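You operate a simulated robot arm through the tools that you are given. There is no shell and no other tool.

Carry out the task below with a simulated robot arm. There is one attempt and no reset: what you move stays moved.

Task
Open the lead and tail clamps of machine one.
Fine: for each, knob slack, bolt swung out, clamp right open; the feed pipe stays.

It is judged by the outcome, as a careful person would: the job done as asked, and still so three seconds after it is handed in. It fails if anything else is knocked over, pushed out of place, dropped, spilled or broken.

Robot
A 7-joint arm with a two-finger parallel gripper, fixed in place. Base frame: the origin is at the foot of the arm, x ahead of it, y to its left, z up; the work surface is at about z = 0.84. Lengths are in m, angles in degrees, forces in N, time in s.
Its first joint turns from -166.0 to 166.0 degrees. Payload 4.4 kg.
The tool frame sits at the grasp point between the pads (the TCP): z along the fingers, y along the line on which they close. The tips reach 0.023 m beyond it. Largest opening 0.094 m; finger width 0.038, thickness 0.01; the body of the gripper, 0.054 by 0.096 m, starts 0.039 m behind the TCP.
Orientation is that of the tool frame in the base frame, as a unit quaternion [w, x, y, z]. With the fingers straight down and closing along the base's y, the tool's x points along the base's -x, its y along +y and its z along -z.

Tools
- The arm moves only by the tool arm_command. Its argument "commands" is a list of rows, each a list of 3 entries, a list of its own where there are three numbers: the turn, a rotation vector about the base's x, y, z in units of 180 degrees (1.0 is 180 degrees), then the shift along the base's x, y, z in units of 100 mm (1.0 is 100 mm), then the opening, from 0 (shut) to 1 (fully open). In form: [[[ax, ay, az], [dx, dy, dz], gripper], ...]. A call has 1 to 20 rows; each row is the pose to reach, as a shift and turn from the pose commanded when the call began. A call with a number of a shift or a turn outside -1 to 1 is refused whole. Each row takes 0.2 s and may step no farther than 0.05 m and 8.6 degrees from the row before; otherwise, or with a gripper value out of range, the whole call is refused. Where a pose cannot be reached the arm comes as near as it can. A force on the tool above 90 N (or 10 N above the force at the start of the call, whichever is more), or a blocked arm, ends the call early, and 0.2 s more pass. Each finger travels about 0.072 m/s and halts on what it meets, pressing with about 36 N; the grip force reading is that of the motor and also rises with nothing between the fingers. The clock runs only during rows and for 0.2 s after the last one: add rows that repeat a pose to give the fingers time. It gives the time, the measured TCP pose, the force on the tool (base axes), the opening and the grip force at its end, in the units of the frame above (readings bear some noise), with the torque about the TCP (base axes, N m) and any sound that the robot's microphone picked up, and new pictures: "pictures" is both (left out), scene, wrist or none.
- Cameras (640 x 400 px; columns grow to the right, rows downward): "scene" is fixed at [0.0484, 0.5007, 1.7109]; the picture's right is [-0.41, -0.91, 0.00], its down [-0.44, 0.19, -0.88] and it looks along [0.80, -0.36, -0.48] (base axes); focal length 338 px, centre (320, 200). "wrist" rides on the gripper at [0.086, 0.016, -0.075] in the tool frame; the picture's right is [-0.18, 0.98, 0.00], its down [-0.58, -0.11, -0.81] and it looks along [-0.79, -0.15, 0.59] (tool axes); focal length 243 px, centre (320, 200). There is no depth. A picture from a camera that has moved, and an enlarged one, comes with that camera's place and axes in the base frame and with its lens.
- enlarge(camera, box): a new picture of the part [left, top, right, bottom] of that camera's present view, enlarged. No time passes.
- finish_job(): hands the job in; it is judged then, once.

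Nothing tells you positions but the pictures and the camera data. Unless the task says otherwise, let go and move clear before handing in.

The tools are called after "Request:" as a command line: name --argument value ..., lists and objects as JSON in quotes. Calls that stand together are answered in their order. arm_command: Moves the arm, as the interface text tells. Its arguments: {"type":"object","properties":{"commands":{"type":"array","items":{"type":"array"}},"pictures":{"type":"string","enum":["both","scene","wrist","none"]}},"required":["commands"]} The other tools are called the same way: enlarge (camera, box) takes an enlarged picture of a part of a camera's view; finish_job () hands the job in.

At the start:

```text
time: 0.0
tool_pos: [0.7397, 0.2116, 1.4616]
ee_rot: [0.0, 0.001, 1.0, 0.0]
wrist_force: [-0.2, -0.2, 0.3]
wrist_torque: [0.01, 0.01, 0.02]
width: 0.0942
grasp_force: 0.0
```

scene: 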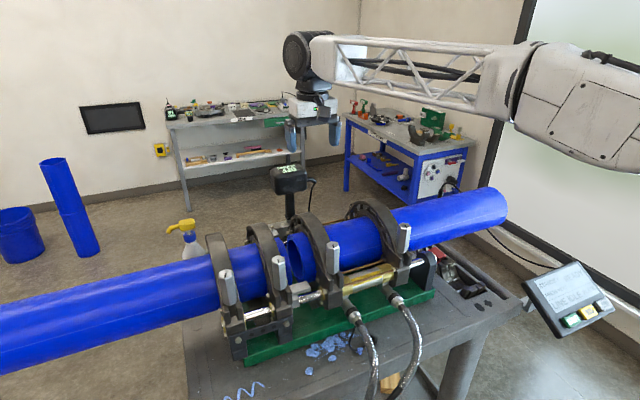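
wrist: 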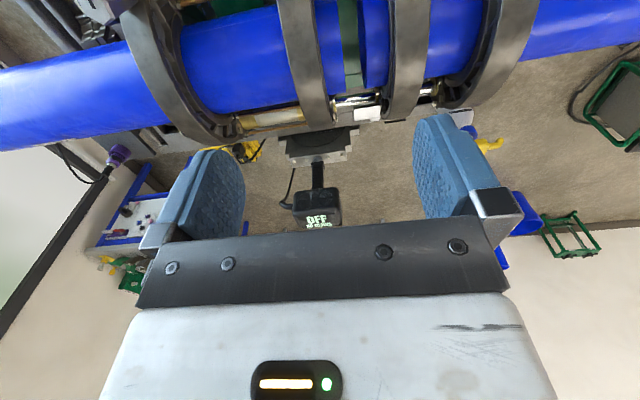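

I see a pipe butt-fusion machine with four ring clamps on two blue pipes, and each clamp has a tall knob on its near side. I'll start by enlarging the views to identify the machine, its labels, knobs and bolts.

Request:
enlarge --camera "scene" --box '[180, 180, 320, 370]'

Request:
enlarge --camera "scene" --box '[300, 170, 460, 330]'

Request:
enlarge --camera "scene" --box '[180, 160, 520, 380]'

Request:
enlarge --camera "wrist" --box '[100, 0, 540, 250]'

```text
2.11 times, centred on (250, 275) of scene
camera zoom: at [0.0484, 0.5007, 1.7109], right [-0.41, -0.91, 0.0], down [-0.44, 0.19, -0.88], along [0.8, -0.36, -0.48], focal length 712 px, centre (467, 42)
```

zoom: 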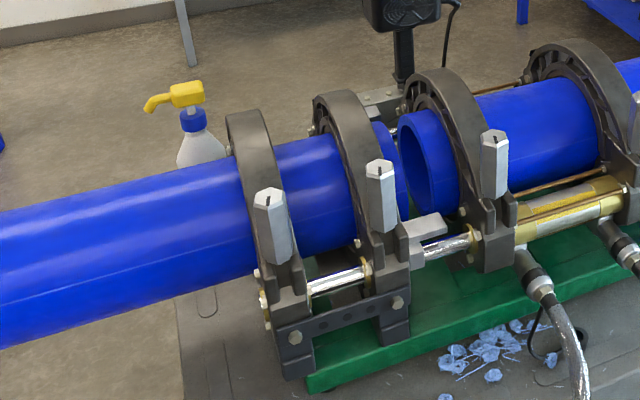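

```text
2.50 times, centred on (380, 250) of scene
camera zoom: at [0.0484, 0.5007, 1.7109], right [-0.41, -0.91, 0.0], down [-0.44, 0.19, -0.88], along [0.8, -0.36, -0.48], focal length 846 px, centre (170, 75)
```

zoom: 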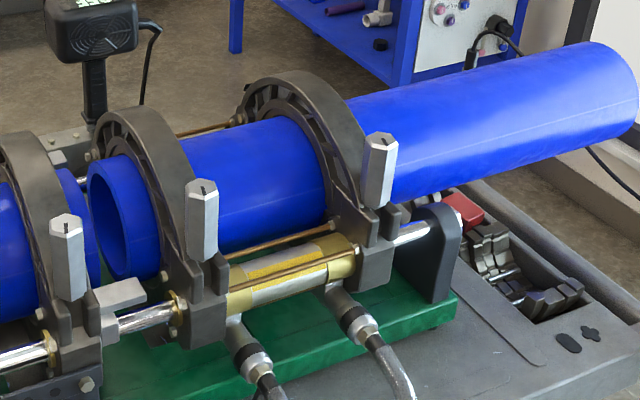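

```text
1.82 times, centred on (350, 270) of scene
camera zoom: at [0.0484, 0.5007, 1.7109], right [-0.41, -0.91, 0.0], down [-0.44, 0.19, -0.88], along [0.8, -0.36, -0.48], focal length 615 px, centre (266, 73)
```

zoom: 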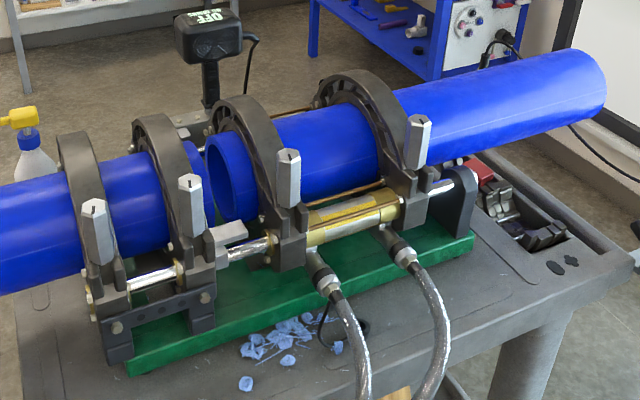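

```text
1.45 times, centred on (320, 125) of wrist
camera zoom: at [0.6518, 0.2276, 1.5358], right [0.18, 0.98, 0.0], down [0.58, -0.11, 0.81], along [0.79, -0.15, -0.59], focal length 353 px, centre (320, 309)
```

zoom: 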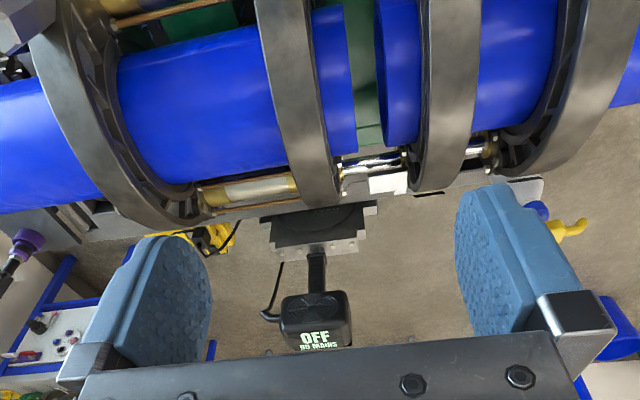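

Next I'm checking for labels on the tablet, wall panel and clamps that tell me which machine and which clamps are meant.

Request:
enlarge --camera "scene" --box '[510, 250, 630, 345]'

Request:
enlarge --camera "scene" --box '[70, 90, 310, 220]'

Request:
enlarge --camera "scene" --box '[340, 90, 500, 200]'

Request:
enlarge --camera "scene" --box '[180, 250, 270, 370]'

Request:
enlarge --camera "scene" --box '[380, 210, 530, 330]'

Request:
enlarge --camera "scene" --box '[180, 330, 480, 400]'

```text
4.21 times, centred on (570, 298) of scene
camera zoom: at [0.0484, 0.5007, 1.7109], right [-0.41, -0.91, 0.0], down [-0.44, 0.19, -0.88], along [0.8, -0.36, -0.48], focal length 1424 px, centre (-733, -210)
```

zoom: 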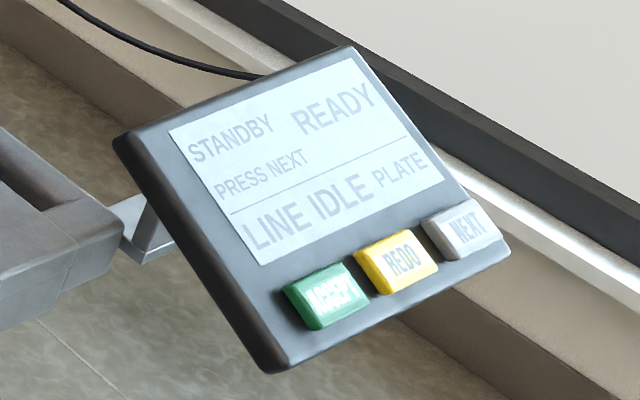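

```text
2.67 times, centred on (190, 155) of scene
camera zoom: at [0.0484, 0.5007, 1.7109], right [-0.41, -0.91, 0.0], down [-0.44, 0.19, -0.88], along [0.8, -0.36, -0.48], focal length 902 px, centre (667, 320)
```

zoom: 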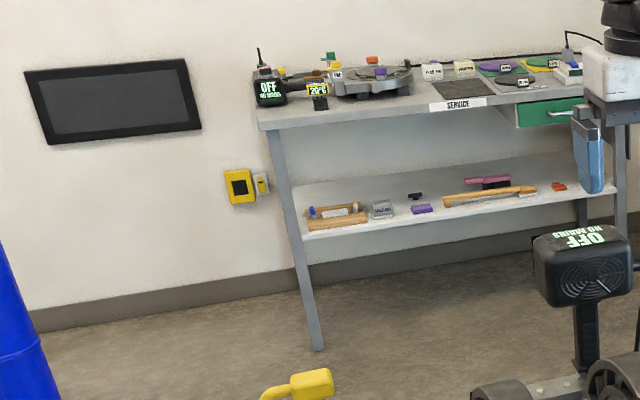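

```text
3.64 times, centred on (420, 145) of scene
camera zoom: at [0.0484, 0.5007, 1.7109], right [-0.41, -0.91, 0.0], down [-0.44, 0.19, -0.88], along [0.8, -0.36, -0.48], focal length 1230 px, centre (-44, 400)
```

zoom: 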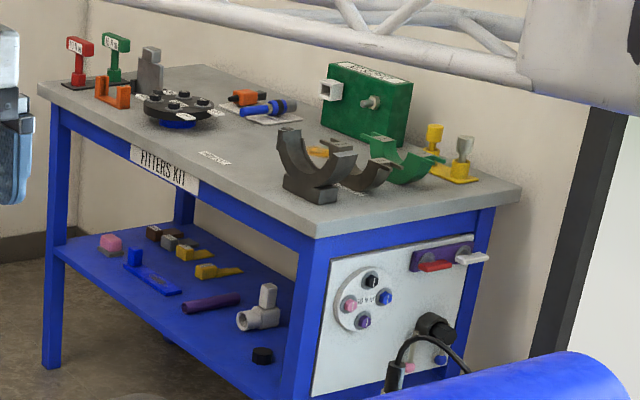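

```text
3.33 times, centred on (225, 310) of scene
camera zoom: at [0.0484, 0.5007, 1.7109], right [-0.41, -0.91, 0.0], down [-0.44, 0.19, -0.88], along [0.8, -0.36, -0.48], focal length 1128 px, centre (637, -167)
```

zoom: 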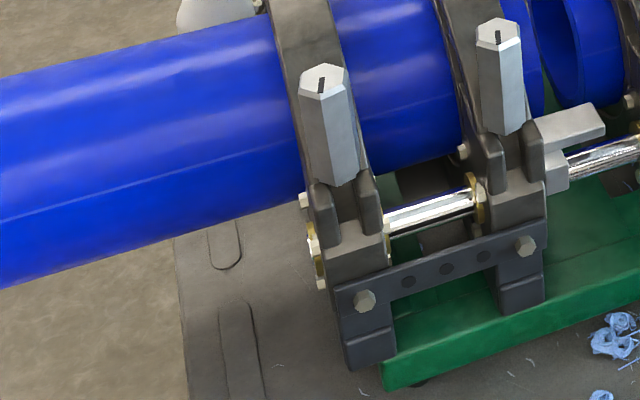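

```text
3.33 times, centred on (455, 270) of scene
camera zoom: at [0.0484, 0.5007, 1.7109], right [-0.41, -0.91, 0.0], down [-0.44, 0.19, -0.88], along [0.8, -0.36, -0.48], focal length 1128 px, centre (-130, -33)
```

zoom: 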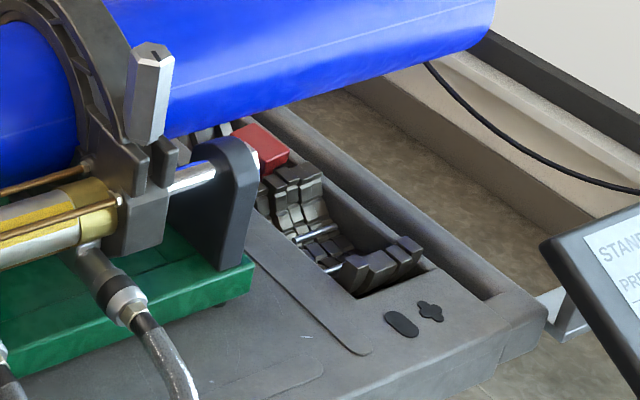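

```text
2.13 times, centred on (330, 365) of scene
camera zoom: at [0.0484, 0.5007, 1.7109], right [-0.41, -0.91, 0.0], down [-0.44, 0.19, -0.88], along [0.8, -0.36, -0.48], focal length 722 px, centre (299, -152)
```

zoom: 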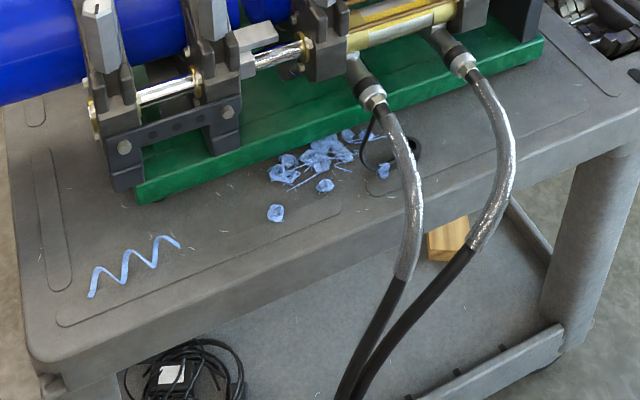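

There is only one machine in view, with four clamps and no visible name tags, so "lead" and "tail" are probably the two outer clamps. I'll pull the arm back to see the knob side with the wrist camera.

Request:
arm_command --commands '[[[0, 0, 0], [-0.35, 0, 0], 1], [[0, 0, 0], [-0.7, 0, 0], 1], [[0, 0, 0], [-1, 0, 0], 1]]' --pictures "none"

Request:
arm_command --commands '[[[0, 0, 0], [-0.35, 0, 0], 1], [[0, 0, 0], [-0.7, 0, 0], 1], [[0, 0, 0], [-1, 0, 0], 1]]' --pictures "both"

```text
time: 0.8
tool_pos: [0.6387, 0.2117, 1.4613]
ee_rot: [-0.001, 0.0, 1.0, 0.0]
wrist_force: [-0.2, 0.8, -1.9]
wrist_torque: [-0.01, 0.01, 0.01]
width: 0.094
grasp_force: 0.0
```

```text
time: 1.6
tool_pos: [0.5385, 0.2113, 1.4577]
ee_rot: [-0.001, 0.0, 1.0, 0.0]
wrist_force: [0.1, 0.2, -0.2]
wrist_torque: [0.0, 0.02, 0.0]
width: 0.0939
grasp_force: 0.2
camera wrist: at [0.4517, 0.2276, 1.5342], right [0.18, 0.98, 0.0], down [0.58, -0.11, 0.81], along [0.79, -0.15, -0.59], focal length 243 px, centre (320, 200)
```

scene: 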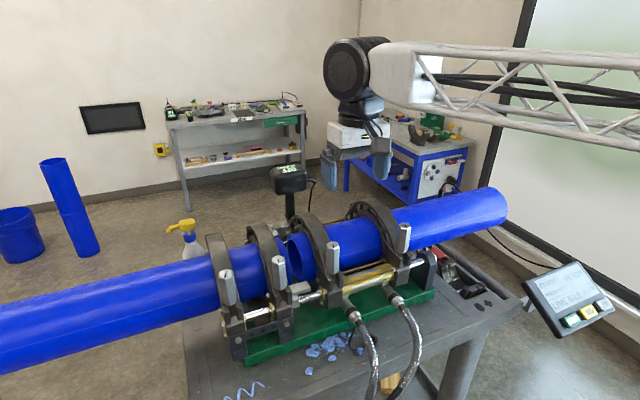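
wrist: 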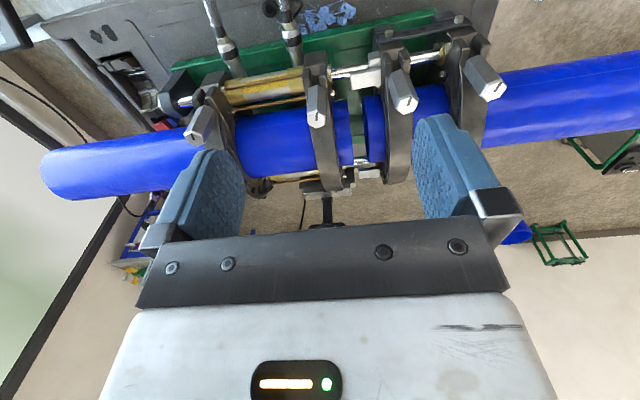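

The knobs are now clear in the wrist view, each with a hex cap and an index mark. I'll enlarge them to triangulate positions.

Request:
enlarge --camera "wrist" --box '[360, 10, 540, 130]'

Request:
enlarge --camera "wrist" --box '[160, 30, 360, 160]'

Request:
enlarge --camera "wrist" --box '[20, 0, 220, 130]'

```text
3.33 times, centred on (450, 70) of wrist
camera zoom: at [0.4517, 0.2276, 1.5342], right [0.18, 0.98, 0.0], down [0.58, -0.11, 0.81], along [0.79, -0.15, -0.59], focal length 809 px, centre (-113, 633)
```

zoom: 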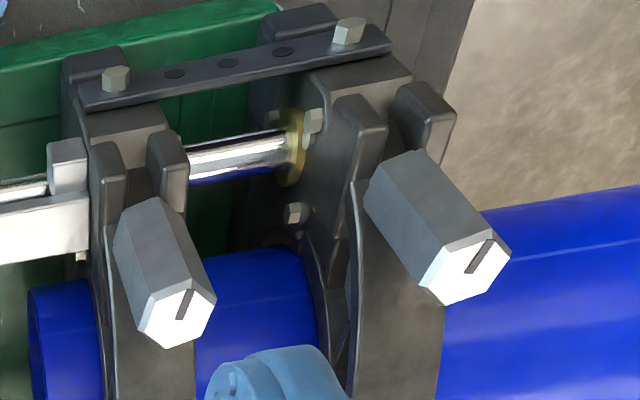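

```text
3.08 times, centred on (260, 95) of wrist
camera zoom: at [0.4517, 0.2276, 1.5342], right [0.18, 0.98, 0.0], down [0.58, -0.11, 0.81], along [0.79, -0.15, -0.59], focal length 746 px, centre (505, 523)
```

zoom: 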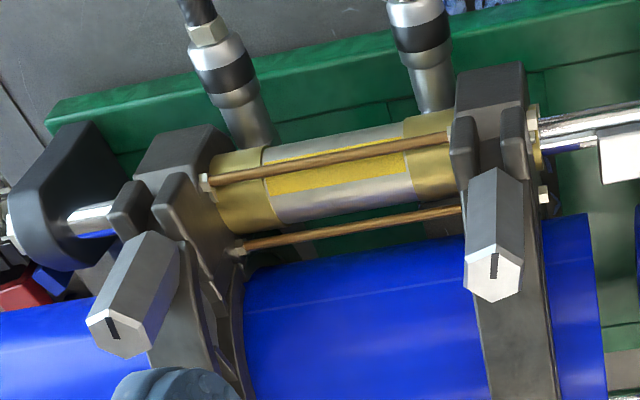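

```text
3.08 times, centred on (120, 65) of wrist
camera zoom: at [0.4517, 0.2276, 1.5342], right [0.18, 0.98, 0.0], down [0.58, -0.11, 0.81], along [0.79, -0.15, -0.59], focal length 746 px, centre (935, 615)
```

zoom: 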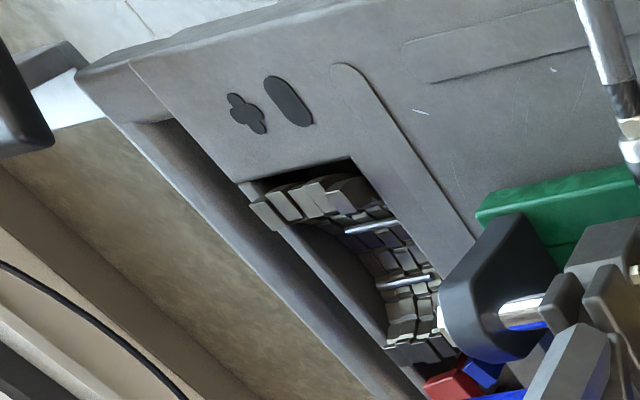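

Triangulation puts the four knob tops at x≈0.70, z≈1.178, with y≈0.449 (A), 0.324 (B), 0.174 (C) and −0.058 (D). I'll zoom further on the two outer knobs to read their hex orientation and marks.

Request:
enlarge --camera "wrist" --box '[456, 45, 520, 105]'

Request:
enlarge --camera "wrist" --box '[175, 80, 245, 150]'

Request:
enlarge --camera "scene" --box '[205, 260, 265, 360]'

Request:
enlarge --camera "scene" --box '[370, 210, 430, 290]'

```text
6.67 times, centred on (488, 75) of wrist
camera zoom: at [0.4517, 0.2276, 1.5342], right [0.18, 0.98, 0.0], down [0.58, -0.11, 0.81], along [0.79, -0.15, -0.59], focal length 1618 px, centre (-800, 1033)
```

zoom: 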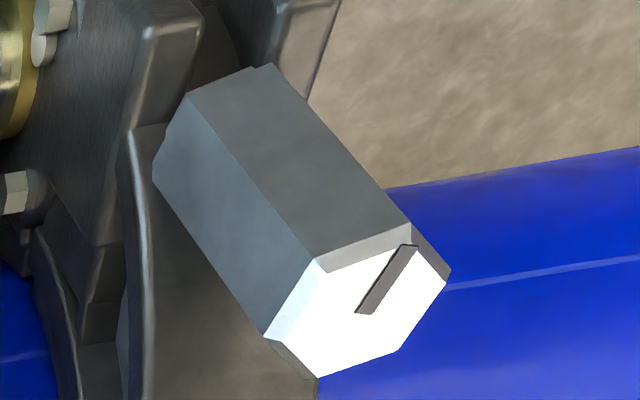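

```text
5.71 times, centred on (210, 115) of wrist
camera zoom: at [0.4517, 0.2276, 1.5342], right [0.18, 0.98, 0.0], down [0.58, -0.11, 0.81], along [0.79, -0.15, -0.59], focal length 1386 px, centre (949, 686)
```

zoom: 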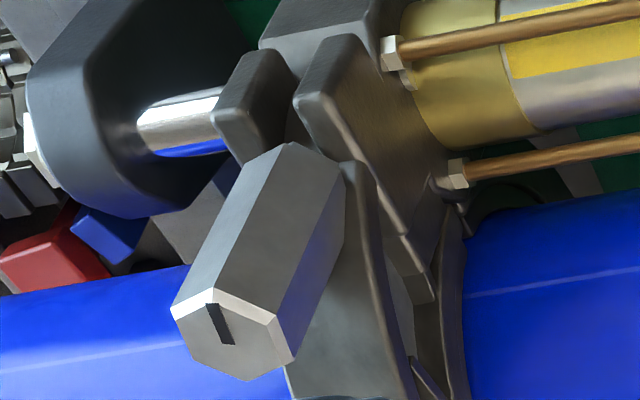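

```text
4.00 times, centred on (235, 310) of scene
camera zoom: at [0.0484, 0.5007, 1.7109], right [-0.41, -0.91, 0.0], down [-0.44, 0.19, -0.88], along [0.8, -0.36, -0.48], focal length 1353 px, centre (660, -240)
```

zoom: 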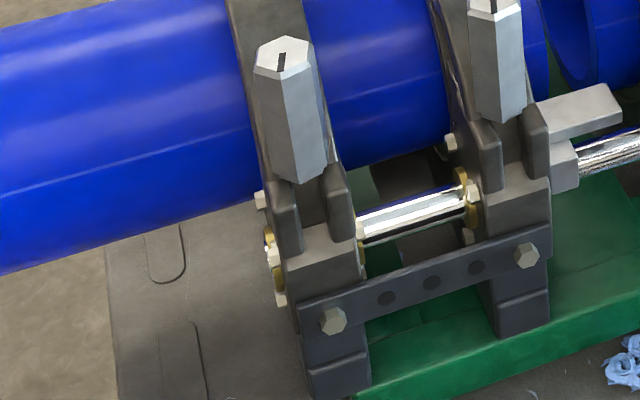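

```text
5.00 times, centred on (400, 250) of scene
camera zoom: at [0.0484, 0.5007, 1.7109], right [-0.41, -0.91, 0.0], down [-0.44, 0.19, -0.88], along [0.8, -0.36, -0.48], focal length 1691 px, centre (-80, -50)
```

zoom: 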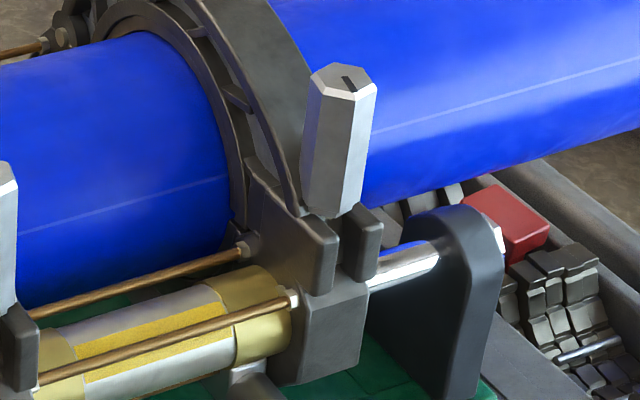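

The outer knobs A (0.703, 0.457) and D (0.702, −0.059) are vertical hexes about 33 mm across flats, spanning z≈1.09–1.18, with flat normals at about 74° in the base. I'll start with A, moving above it with the gripper yawed to line up with the flats and leave room to turn counter-clockwise.

Request:
arm_command --commands '[[[0, 0, -0.0463], [0.183, 0.272, -0.2], 1], [[0, 0, -0.0926], [0.366, 0.544, -0.4], 1], [[0, 0, -0.1389], [0.55, 0.816, -0.6], 1]]' --pictures "none"

Request:
arm_command --commands '[[[0, 0, -0.0463], [0.183, 0.272, -0.15], 1], [[0, 0, -0.0926], [0.366, 0.544, -0.3], 1], [[0, 0, -0.1389], [0.55, 0.816, -0.45], 1]]' --pictures "none"

Request:
arm_command --commands '[[[0, 0, -0.0463], [0.183, 0.272, -0.15], 1], [[0, 0, -0.0926], [0.366, 0.544, -0.3], 1], [[0, 0, -0.1389], [0.55, 0.816, -0.45], 1], [[0, 0, -0.1389], [0.55, 0.816, -0.45], 1]]' --pictures "both"

```text
time: 2.4
tool_pos: [0.5951, 0.2931, 1.4012]
ee_rot: [0.0, 0.218, 0.976, 0.001]
wrist_force: [-1.1, 0.0, 0.0]
wrist_torque: [0.01, -0.01, -0.01]
width: 0.0942
grasp_force: 0.0
```

```text
time: 3.2
tool_pos: [0.6485, 0.3758, 1.3573]
ee_rot: [0.0, 0.423, 0.906, 0.002]
wrist_force: [-0.2, -0.5, 0.5]
wrist_torque: [-0.02, -0.01, 0.04]
width: 0.0942
grasp_force: 0.0
```

```text
time: 4.2
tool_pos: [0.7047, 0.458, 1.3118]
ee_rot: [0.0, 0.61, 0.792, 0.0]
wrist_force: [0.4, 0.6, 0.9]
wrist_torque: [-0.01, 0.03, 0.0]
width: 0.094
grasp_force: 0.1
camera wrist: at [0.6973, 0.5443, 1.3858], right [1.0, 0.08, 0.0], down [0.04, -0.59, 0.81], along [0.06, -0.8, -0.59], focal length 243 px, centre (320, 200)
```

scene: 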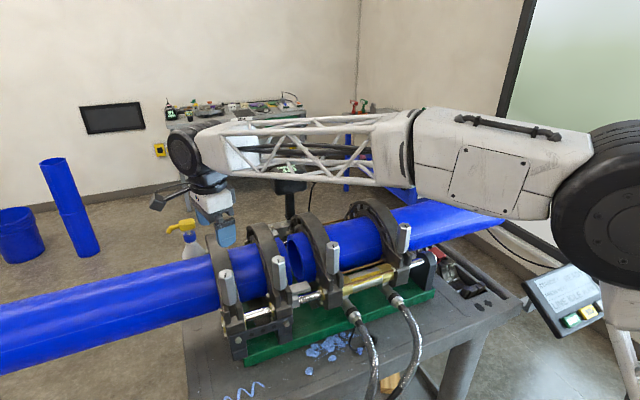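
wrist: 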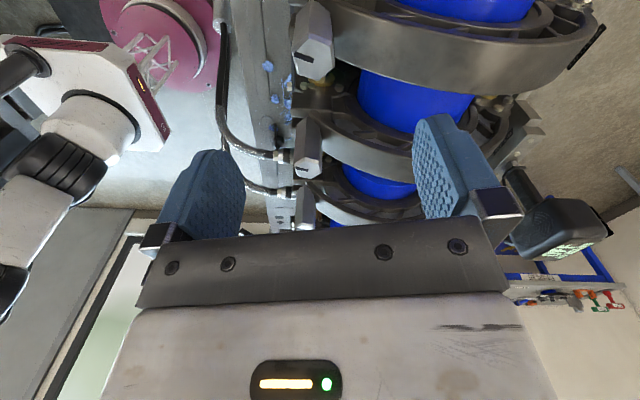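

The gripper is over clamp A, and the wrist camera looks back along −y at all four knobs. I'll zoom in to refine knob A's position and see the clamp parts.

Request:
enlarge --camera "wrist" --box '[280, 0, 360, 90]'

Request:
enlarge --camera "wrist" --box '[200, 0, 620, 240]'

```text
4.44 times, centred on (320, 45) of wrist
camera zoom: at [0.6973, 0.5443, 1.3858], right [1.0, 0.08, 0.0], down [0.04, -0.59, 0.81], along [0.06, -0.8, -0.59], focal length 1078 px, centre (320, 889)
```

zoom: 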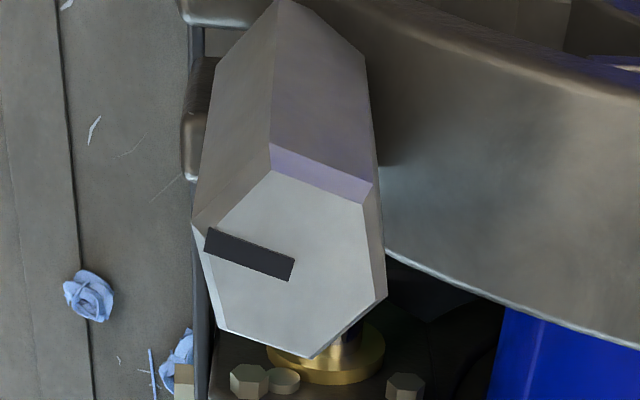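

```text
1.52 times, centred on (410, 120) of wrist
camera zoom: at [0.6973, 0.5443, 1.3858], right [1.0, 0.08, 0.0], down [0.04, -0.59, 0.81], along [0.06, -0.8, -0.59], focal length 370 px, centre (183, 322)
```

zoom: 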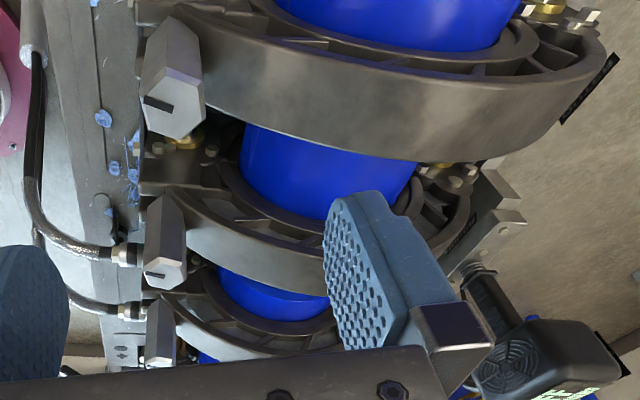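

Knob A's axis refines to about (0.7005, 0.4535), and the closing line at 15° matches a pair of flats. Before lowering, I'm checking the dark strips near the hinges for text.

Request:
enlarge --camera "wrist" --box '[540, 10, 640, 90]'

Request:
enlarge --camera "wrist" --box '[460, 90, 560, 170]'

```text
5.00 times, centred on (590, 50) of wrist
camera zoom: at [0.6973, 0.5443, 1.3858], right [1.0, 0.08, 0.0], down [0.04, -0.59, 0.81], along [0.06, -0.8, -0.59], focal length 1213 px, centre (-1030, 950)
```

zoom: 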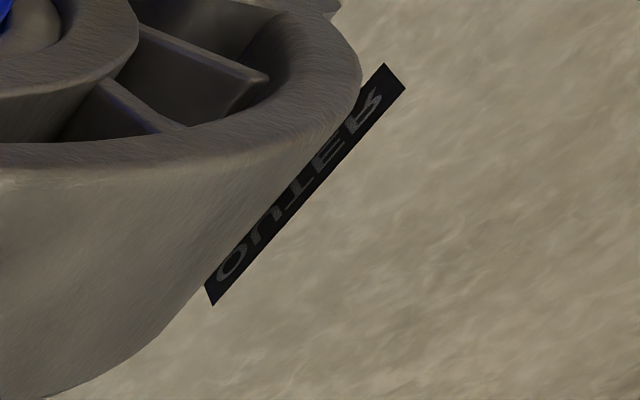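

```text
5.00 times, centred on (510, 130) of wrist
camera zoom: at [0.6973, 0.5443, 1.3858], right [1.0, 0.08, 0.0], down [0.04, -0.59, 0.81], along [0.06, -0.8, -0.59], focal length 1213 px, centre (-630, 550)
```

zoom: 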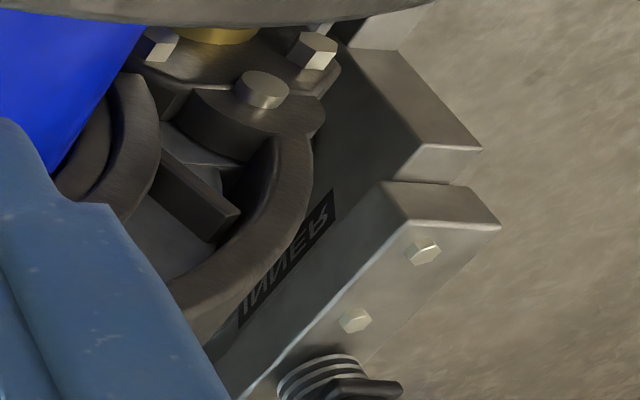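

Important find: the far-side tags read "OUTER" on clamp A and "INNER" on clamp B. The other pair may carry "LEAD" and "TAIL", so before touching anything I'll move along to read the tags on clamps C and D.

Request:
arm_command --commands '[[[0, 0, 0], [0, -0.35, 0.1], 1], [[0, 0, 0], [0, -0.7, 0.2], 1], [[0, 0, 0], [0, -1, 0.3], 1]]' --pictures "none"

Request:
arm_command --commands '[[[0, 0, 0], [0, -0.25, 0], 1], [[0, 0, 0], [0, -0.5, 0], 1], [[0, 0, 0], [0, -0.5, 0], 1]]' --pictures "wrist"

```text
time: 5.0
tool_pos: [0.7039, 0.3572, 1.3413]
ee_rot: [-0.001, 0.609, 0.793, 0.0]
wrist_force: [-0.5, 0.6, -0.9]
wrist_torque: [-0.03, 0.0, 0.01]
width: 0.0941
grasp_force: 0.0
```

```text
time: 5.8
tool_pos: [0.7049, 0.3071, 1.3416]
ee_rot: [0.0, 0.608, 0.794, -0.001]
wrist_force: [0.0, -0.9, 0.8]
wrist_torque: [0.01, 0.02, 0.01]
width: 0.0938
grasp_force: 0.0
camera wrist: at [0.6962, 0.3938, 1.416], right [1.0, 0.08, 0.0], down [0.05, -0.59, 0.81], along [0.06, -0.8, -0.59], focal length 243 px, centre (320, 200)
```

wrist: 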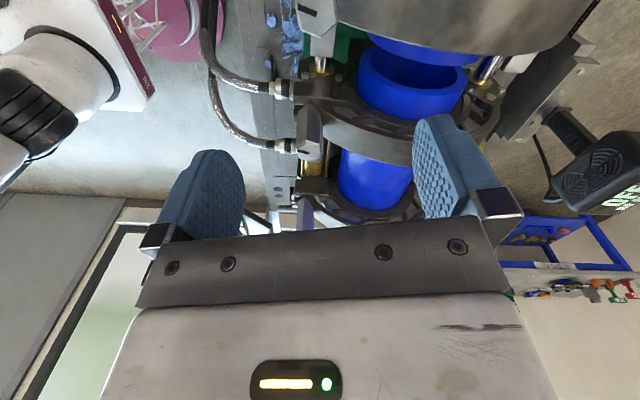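

Request:
enlarge --camera "wrist" --box '[470, 60, 570, 150]'

Request:
enlarge --camera "wrist" --box '[530, 0, 630, 80]'

Request:
arm_command --commands '[[[0, 0, 0], [0, -0.4, 0], 1], [[0, 0, 0], [0, -0.8, 0], 1], [[0, 0, 0], [0, -0.8, 0], 1]]' --pictures "wrist"

```text
4.44 times, centred on (520, 105) of wrist
camera zoom: at [0.6962, 0.3938, 1.416], right [1.0, 0.08, 0.0], down [0.05, -0.59, 0.81], along [0.06, -0.8, -0.59], focal length 1078 px, centre (-569, 622)
```

zoom: 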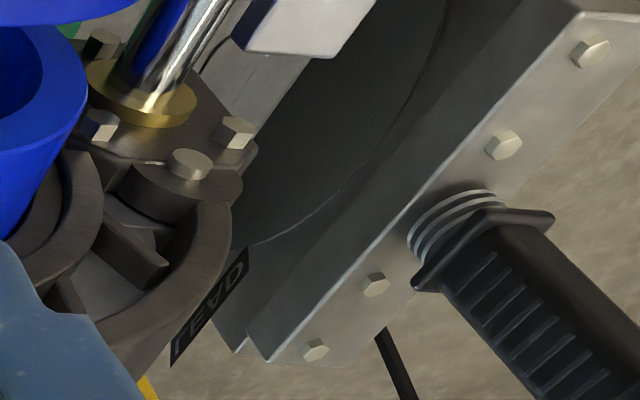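

```text
5.00 times, centred on (580, 40) of wrist
camera zoom: at [0.6962, 0.3938, 1.416], right [1.0, 0.08, 0.0], down [0.05, -0.59, 0.81], along [0.06, -0.8, -0.59], focal length 1213 px, centre (-980, 1000)
```

zoom: 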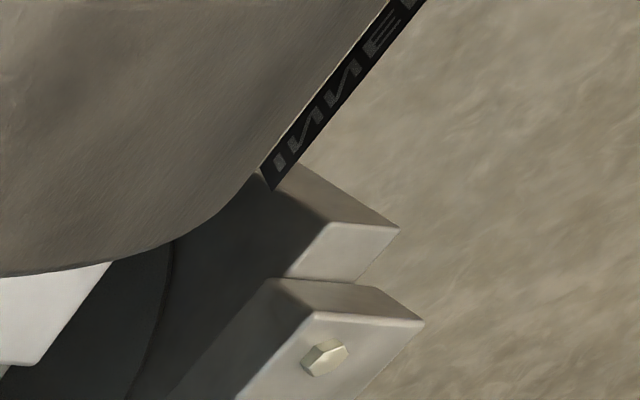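

```text
time: 6.6
tool_pos: [0.7034, 0.2275, 1.34]
ee_rot: [0.0, 0.609, 0.793, 0.001]
wrist_force: [-0.6, -0.2, -1.1]
wrist_torque: [-0.03, -0.01, -0.04]
width: 0.0938
grasp_force: 0.1
camera wrist: at [0.696, 0.3139, 1.4154], right [1.0, 0.08, 0.0], down [0.05, -0.59, 0.81], along [0.06, -0.8, -0.59], focal length 243 px, centre (320, 200)
```

wrist: 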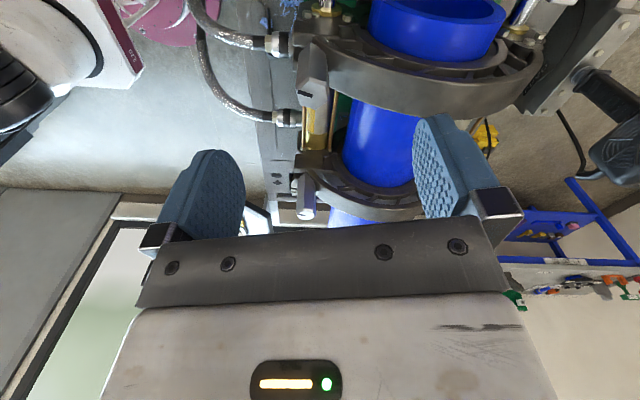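

Clamp C's tag reads "LEAD". Now I'll confirm D's tag.

Request:
arm_command --commands '[[[0, 0, 0], [0, -0.45, 0], 1], [[0, 0, 0], [0, -0.9, 0], 1], [[0, 0, 0], [0, -0.9, 0], 1]]' --pictures "none"

Request:
arm_command --commands '[[[0, 0, 0], [0, -0.3, 0], 1], [[0, 0, 0], [0, -0.6, 0], 1], [[0, 0, 0], [0, -0.6, 0], 1]]' --pictures "wrist"

```text
time: 7.4
tool_pos: [0.7045, 0.1365, 1.3409]
ee_rot: [0.0, 0.609, 0.793, 0.0]
wrist_force: [-0.1, 0.4, 0.3]
wrist_torque: [-0.02, 0.01, 0.01]
width: 0.0943
grasp_force: 0.1
```

```text
time: 8.2
tool_pos: [0.7047, 0.076, 1.3411]
ee_rot: [0.0, 0.608, 0.794, 0.001]
wrist_force: [0.4, 0.3, -0.4]
wrist_torque: [0.03, 0.02, 0.02]
width: 0.094
grasp_force: 0.0
camera wrist: at [0.6964, 0.1638, 1.4158], right [1.0, 0.08, 0.0], down [0.05, -0.59, 0.81], along [0.06, -0.8, -0.59], focal length 243 px, centre (320, 200)
```

wrist: 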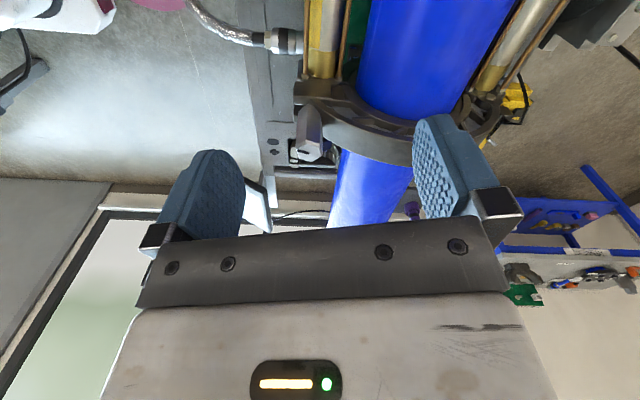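

Request:
enlarge --camera "wrist" --box '[440, 70, 560, 160]'

Request:
enlarge --camera "wrist" --box '[270, 60, 430, 170]'

```text
4.44 times, centred on (500, 115) of wrist
camera zoom: at [0.6964, 0.1638, 1.4158], right [1.0, 0.08, 0.0], down [0.05, -0.59, 0.81], along [0.06, -0.8, -0.59], focal length 1078 px, centre (-480, 578)
```

zoom: 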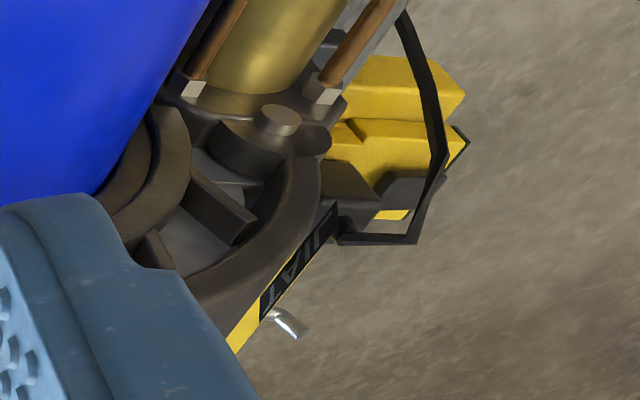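

```text
3.64 times, centred on (350, 115) of wrist
camera zoom: at [0.6964, 0.1638, 1.4158], right [1.0, 0.08, 0.0], down [0.05, -0.59, 0.81], along [0.06, -0.8, -0.59], focal length 882 px, centre (211, 509)
```

zoom: 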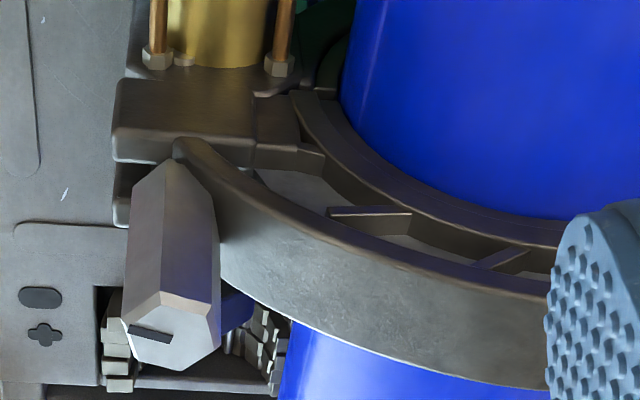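

Clamp D's tag reads "TAIL", so the job is C (LEAD) and D (TAIL), not the two outer clamps. I'll move above the TAIL knob at about (0.700, −0.059), align with its flats at 73° and narrow the fingers so they don't touch the ring.

Request:
arm_command --commands '[[[0, 0, 0.04], [0, -0.35, 0], 0.62], [[0, 0, 0.08], [0, -0.7, 0], 0.62], [[0, 0, 0.12], [-0.02, -1, 0], 0.62], [[0, 0, 0.16], [-0.04, -1, 0], 0.62]]' --pictures "none"

Request:
arm_command --commands '[[[0, 0, 0.04], [0, -0.2, 0], 0.62], [[0, 0, 0.08], [0, -0.35, 0], 0.62], [[0, 0, 0.12], [0, -0.35, -0.3], 0.62], [[0, 0, 0.16], [0, -0.35, -0.6], 0.62], [[0, 0, 0.16], [0, -0.35, -0.9], 0.62], [[0, 0, 0.16], [0, -0.35, -0.9], 0.62]]' --pictures "both"

```text
time: 9.2
tool_pos: [0.7007, -0.024, 1.3402]
ee_rot: [0.0, 0.392, 0.92, 0.0]
wrist_force: [-0.9, 0.4, -0.2]
wrist_torque: [0.03, 0.0, 0.02]
width: 0.0585
grasp_force: 0.1
```

```text
time: 10.6
tool_pos: [0.7007, -0.0597, 1.2524]
ee_rot: [0.0, 0.152, 0.988, 0.001]
wrist_force: [0.3, -0.4, -0.1]
wrist_torque: [0.05, -0.01, -0.02]
width: 0.0582
grasp_force: 0.0
camera wrist: at [0.6219, -0.0181, 1.3257], right [0.47, 0.88, 0.0], down [0.52, -0.28, 0.81], along [0.71, -0.38, -0.59], focal length 243 px, centre (320, 200)
```

scene: 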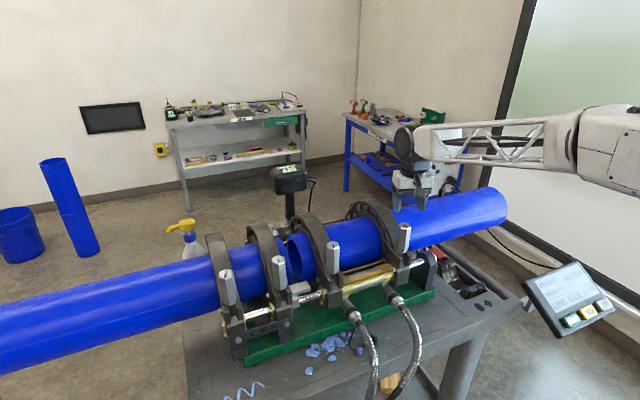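
wrist: 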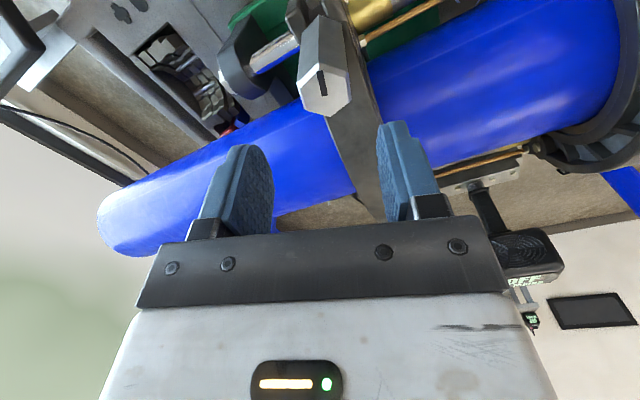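

The gripper is 75 mm above the TAIL knob. I'll refine the knob position from this closer view before descending.

Request:
enlarge --camera "wrist" --box '[270, 10, 390, 130]'

Request:
enlarge --camera "scene" --box '[370, 150, 470, 290]'

```text
3.33 times, centred on (330, 70) of wrist
camera zoom: at [0.6219, -0.0181, 1.3257], right [0.47, 0.88, 0.0], down [0.52, -0.28, 0.81], along [0.71, -0.38, -0.59], focal length 809 px, centre (287, 633)
```

zoom: 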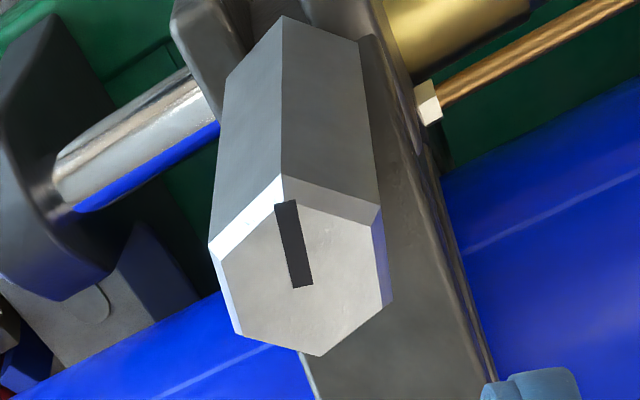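

```text
2.86 times, centred on (420, 220) of scene
camera zoom: at [0.0484, 0.5007, 1.7109], right [-0.41, -0.91, 0.0], down [-0.44, 0.19, -0.88], along [0.8, -0.36, -0.48], focal length 966 px, centre (34, 143)
```

zoom: 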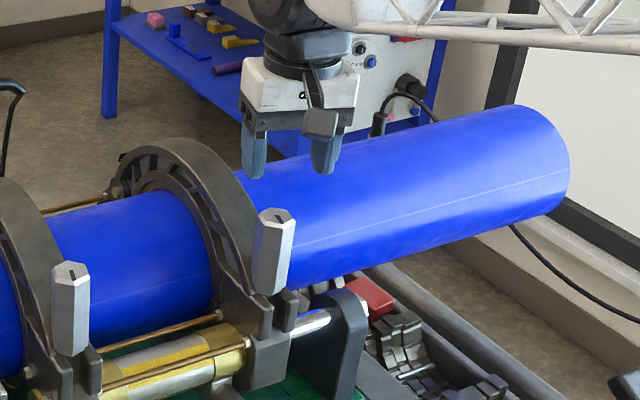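

The knob is centred at (0.701, −0.057) with flats at 74°, and the fingers are aligned at 72.5°. I'll descend to put the pads around the knob's top, then close.

Request:
arm_command --commands '[[[0, 0, 0], [0.0, 0.02, -0.3], 0.62], [[0, 0, 0], [0.0, 0.02, -0.6], 0.62], [[0, 0, 0.007], [0.0, 0.02, -0.8], 0.62], [[0, 0, 0.007], [0.0, 0.02, -0.8], 0.62]]' --pictures "none"

Request:
arm_command --commands '[[[0, 0, 0], [0, 0, 0], 0.3], [[0, 0, 0], [0, 0, 0], 0.0], [[0, 0, 0], [0, 0, 0], 0.0]]' --pictures "both"

```text
time: 11.6
tool_pos: [0.6999, -0.0574, 1.1713]
ee_rot: [0.0, 0.14, 0.99, -0.001]
wrist_force: [0.0, -0.1, 0.1]
wrist_torque: [0.03, 0.0, -0.01]
width: 0.0583
grasp_force: 0.1
```

```text
time: 12.4
tool_pos: [0.7004, -0.0546, 1.1706]
ee_rot: [-0.001, 0.139, 0.99, 0.0]
wrist_force: [3.9, 36.0, -2.6]
wrist_torque: [0.41, -0.63, -0.05]
width: 0.0324
grasp_force: 45.2
camera wrist: at [0.6204, -0.0163, 1.2455], right [0.45, 0.89, 0.0], down [0.53, -0.27, 0.81], along [0.72, -0.36, -0.59], focal length 243 px, centre (320, 200)
```

scene: 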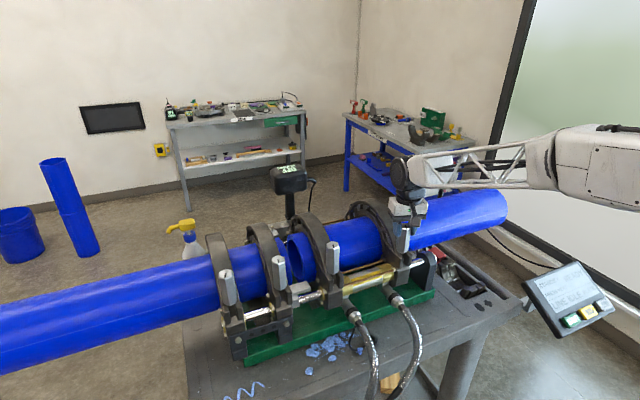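
wrist: 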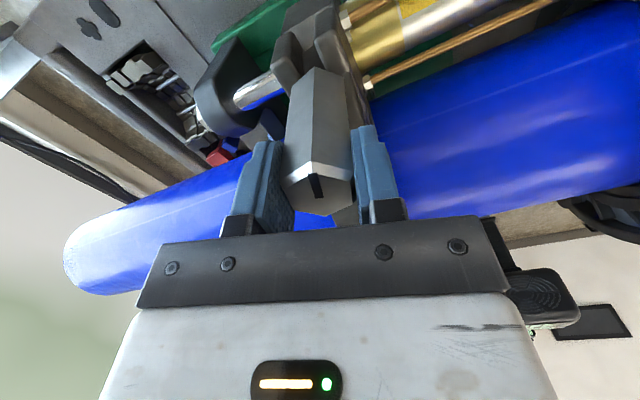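

The knob is gripped (32.4 mm) with a 36 N sideways load, so its centre is a few mm further +y. I'll shift to unload that before turning.

Request:
arm_command --commands '[[[0, 0, 0], [0, 0.04, 0], 0.0], [[0, 0, 0], [0, 0.04, 0], 0.0]]' --pictures "none"

```text
time: 13.0
tool_pos: [0.7, -0.0548, 1.1698]
ee_rot: [0.0, 0.141, 0.99, -0.001]
wrist_force: [1.2, -52.7, -3.3]
wrist_torque: [-0.08, -0.22, 0.02]
width: 0.0329
grasp_force: 44.7
```

Request:
arm_command --commands '[[[0, 0, 0], [0, -0.024, 0], 0.0], [[0, 0, 0], [0, -0.024, 0], 0.0]]' --pictures "none"

```text
time: 13.6
tool_pos: [0.7003, -0.0541, 1.1701]
ee_rot: [0.0, 0.14, 0.99, 0.001]
wrist_force: [-1.3, -30.3, -3.2]
wrist_torque: [-0.15, 0.12, 0.03]
width: 0.0327
grasp_force: 44.5
```

Request:
arm_command --commands '[[[0, 0, 0], [0, -0.02, 0], 0.0], [[0, 0, 0], [0, -0.02, 0], 0.0]]' --pictures "none"

```text
time: 14.2
tool_pos: [0.7001, -0.0557, 1.1702]
ee_rot: [0.0, 0.14, 0.99, 0.001]
wrist_force: [-7.0, 23.7, -1.7]
wrist_torque: [0.67, 0.96, 0.0]
width: 0.0326
grasp_force: 45.3
```

That's nearly balanced. Now I'll try a counter-clockwise turn, which should loosen it, watching torque and force.

Request:
arm_command --commands '[[[0, 0, 0.02], [0, 0.008, 0], 0.0], [[0, 0, 0.05], [0, 0.008, 0], 0.0], [[0, 0, 0.08], [0, 0.008, 0], 0.0], [[0, 0, 0.11], [0, 0.008, 0], 0.0]]' --pictures "wrist"

```text
time: 15.2
tool_pos: [0.7005, -0.0543, 1.1716]
ee_rot: [0.0, -0.032, 0.999, 0.0]
wrist_force: [-9.0, 41.0, -4.2]
wrist_torque: [0.19, 1.16, -0.03]
width: 0.0326
grasp_force: 44.9
camera wrist: at [0.6121, -0.045, 1.2456], right [0.12, 0.99, 0.0], down [0.59, -0.07, 0.81], along [0.8, -0.1, -0.59], focal length 243 px, centre (320, 200)
```

wrist: 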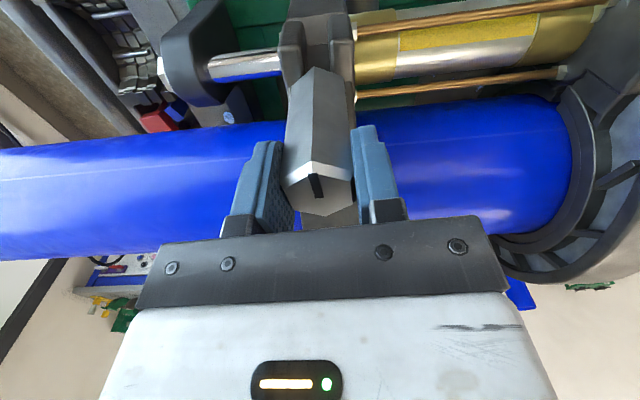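

The knob turns with the gripper and the torque is low. I'll continue counter-clockwise.

Request:
arm_command --commands '[[[0, 0, 0.044], [0, 0.01, 0], 0.0], [[0, 0, 0.088], [0, 0.01, 0], 0.0], [[0, 0, 0.132], [0, 0.01, 0.0], 0.0], [[0, 0, 0.176], [0, 0.01, 0.0], 0.0], [[0, 0, 0.22], [0, 0.01, 0.0], 0.0], [[0, 0, 0.264], [0, 0.01, 0.0], 0.0], [[0, 0, 0.308], [0, 0.01, 0.0], 0.0], [[0, 0, 0.352], [0, 0.01, 0.0], 0.0], [[0, 0, 0.396], [0, 0.01, 0.0], 0.0], [[0, 0, 0.44], [0, 0.01, 0.0], 0.0]]' --pictures "both"

```text
time: 17.4
tool_pos: [0.7003, -0.0548, 1.1705]
ee_rot: [0.0, -0.663, 0.748, 0.0]
wrist_force: [-11.9, 30.2, -7.5]
wrist_torque: [0.31, 0.15, -0.01]
width: 0.0328
grasp_force: 45.5
camera wrist: at [0.6727, -0.1388, 1.2456], right [-0.95, 0.3, 0.0], down [0.18, 0.56, 0.81], along [0.24, 0.77, -0.59], focal length 243 px, centre (320, 200)
```

scene: 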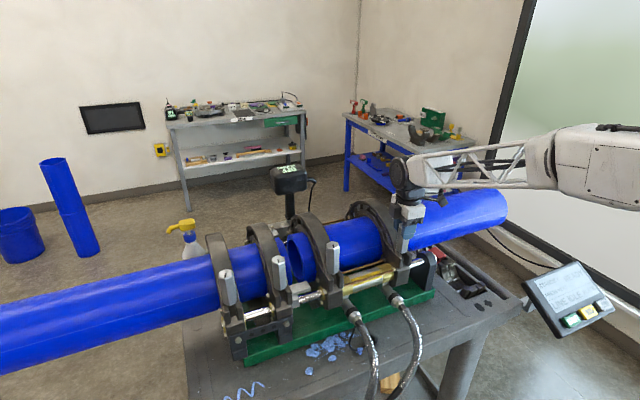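
wrist: 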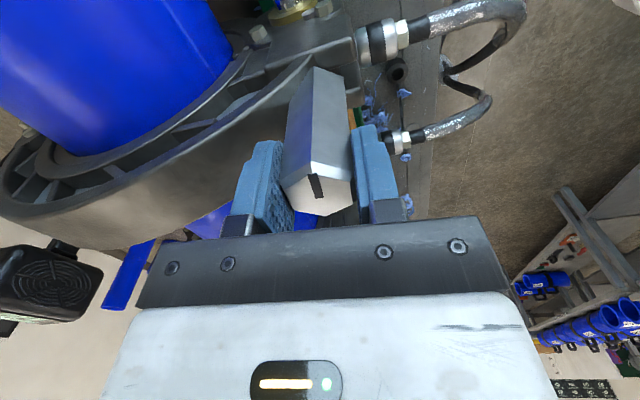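

The knob has turned about 100° smoothly. I'll keep going counter-clockwise to see how far the wrist reaches.

Request:
arm_command --commands '[[[0, 0, 0.044], [0, 0.01, 0], 0.0], [[0, 0, 0.088], [0, 0.01, 0], 0.0], [[0, 0, 0.132], [0, 0.01, 0.0], 0.0], [[0, 0, 0.176], [0, 0.01, 0.0], 0.0], [[0, 0, 0.22], [0, 0.01, 0.0], 0.0], [[0, 0, 0.264], [0, 0.01, 0.0], 0.0], [[0, 0, 0.308], [0, 0.01, 0.0], 0.0], [[0, 0, 0.352], [0, 0.01, 0.0], 0.0]]' --pictures "both"

```text
time: 19.2
tool_pos: [0.7003, -0.054, 1.1716]
ee_rot: [0.0, 0.957, -0.29, 0.0]
wrist_force: [-29.2, -22.8, -12.1]
wrist_torque: [0.36, 1.1, -0.05]
width: 0.0328
grasp_force: 45.1
camera wrist: at [0.762, -0.1166, 1.2456], right [-0.7, -0.72, 0.0], down [-0.42, 0.41, 0.81], along [-0.58, 0.56, -0.59], focal length 243 px, centre (320, 200)
```

scene: 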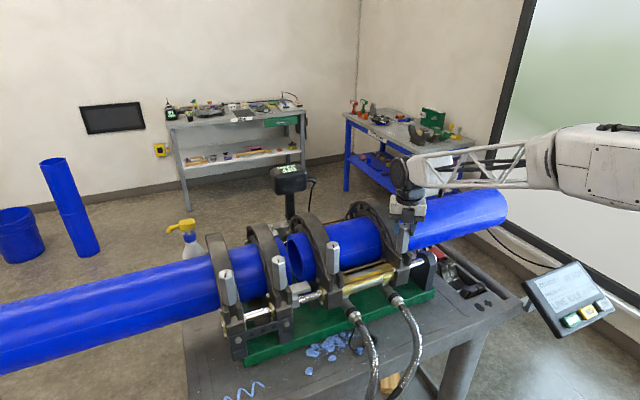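
wrist: 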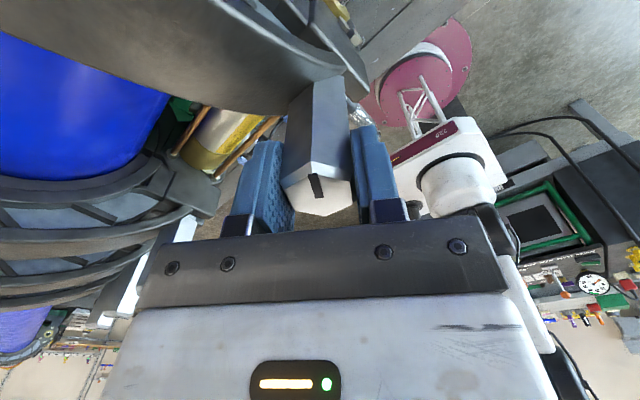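

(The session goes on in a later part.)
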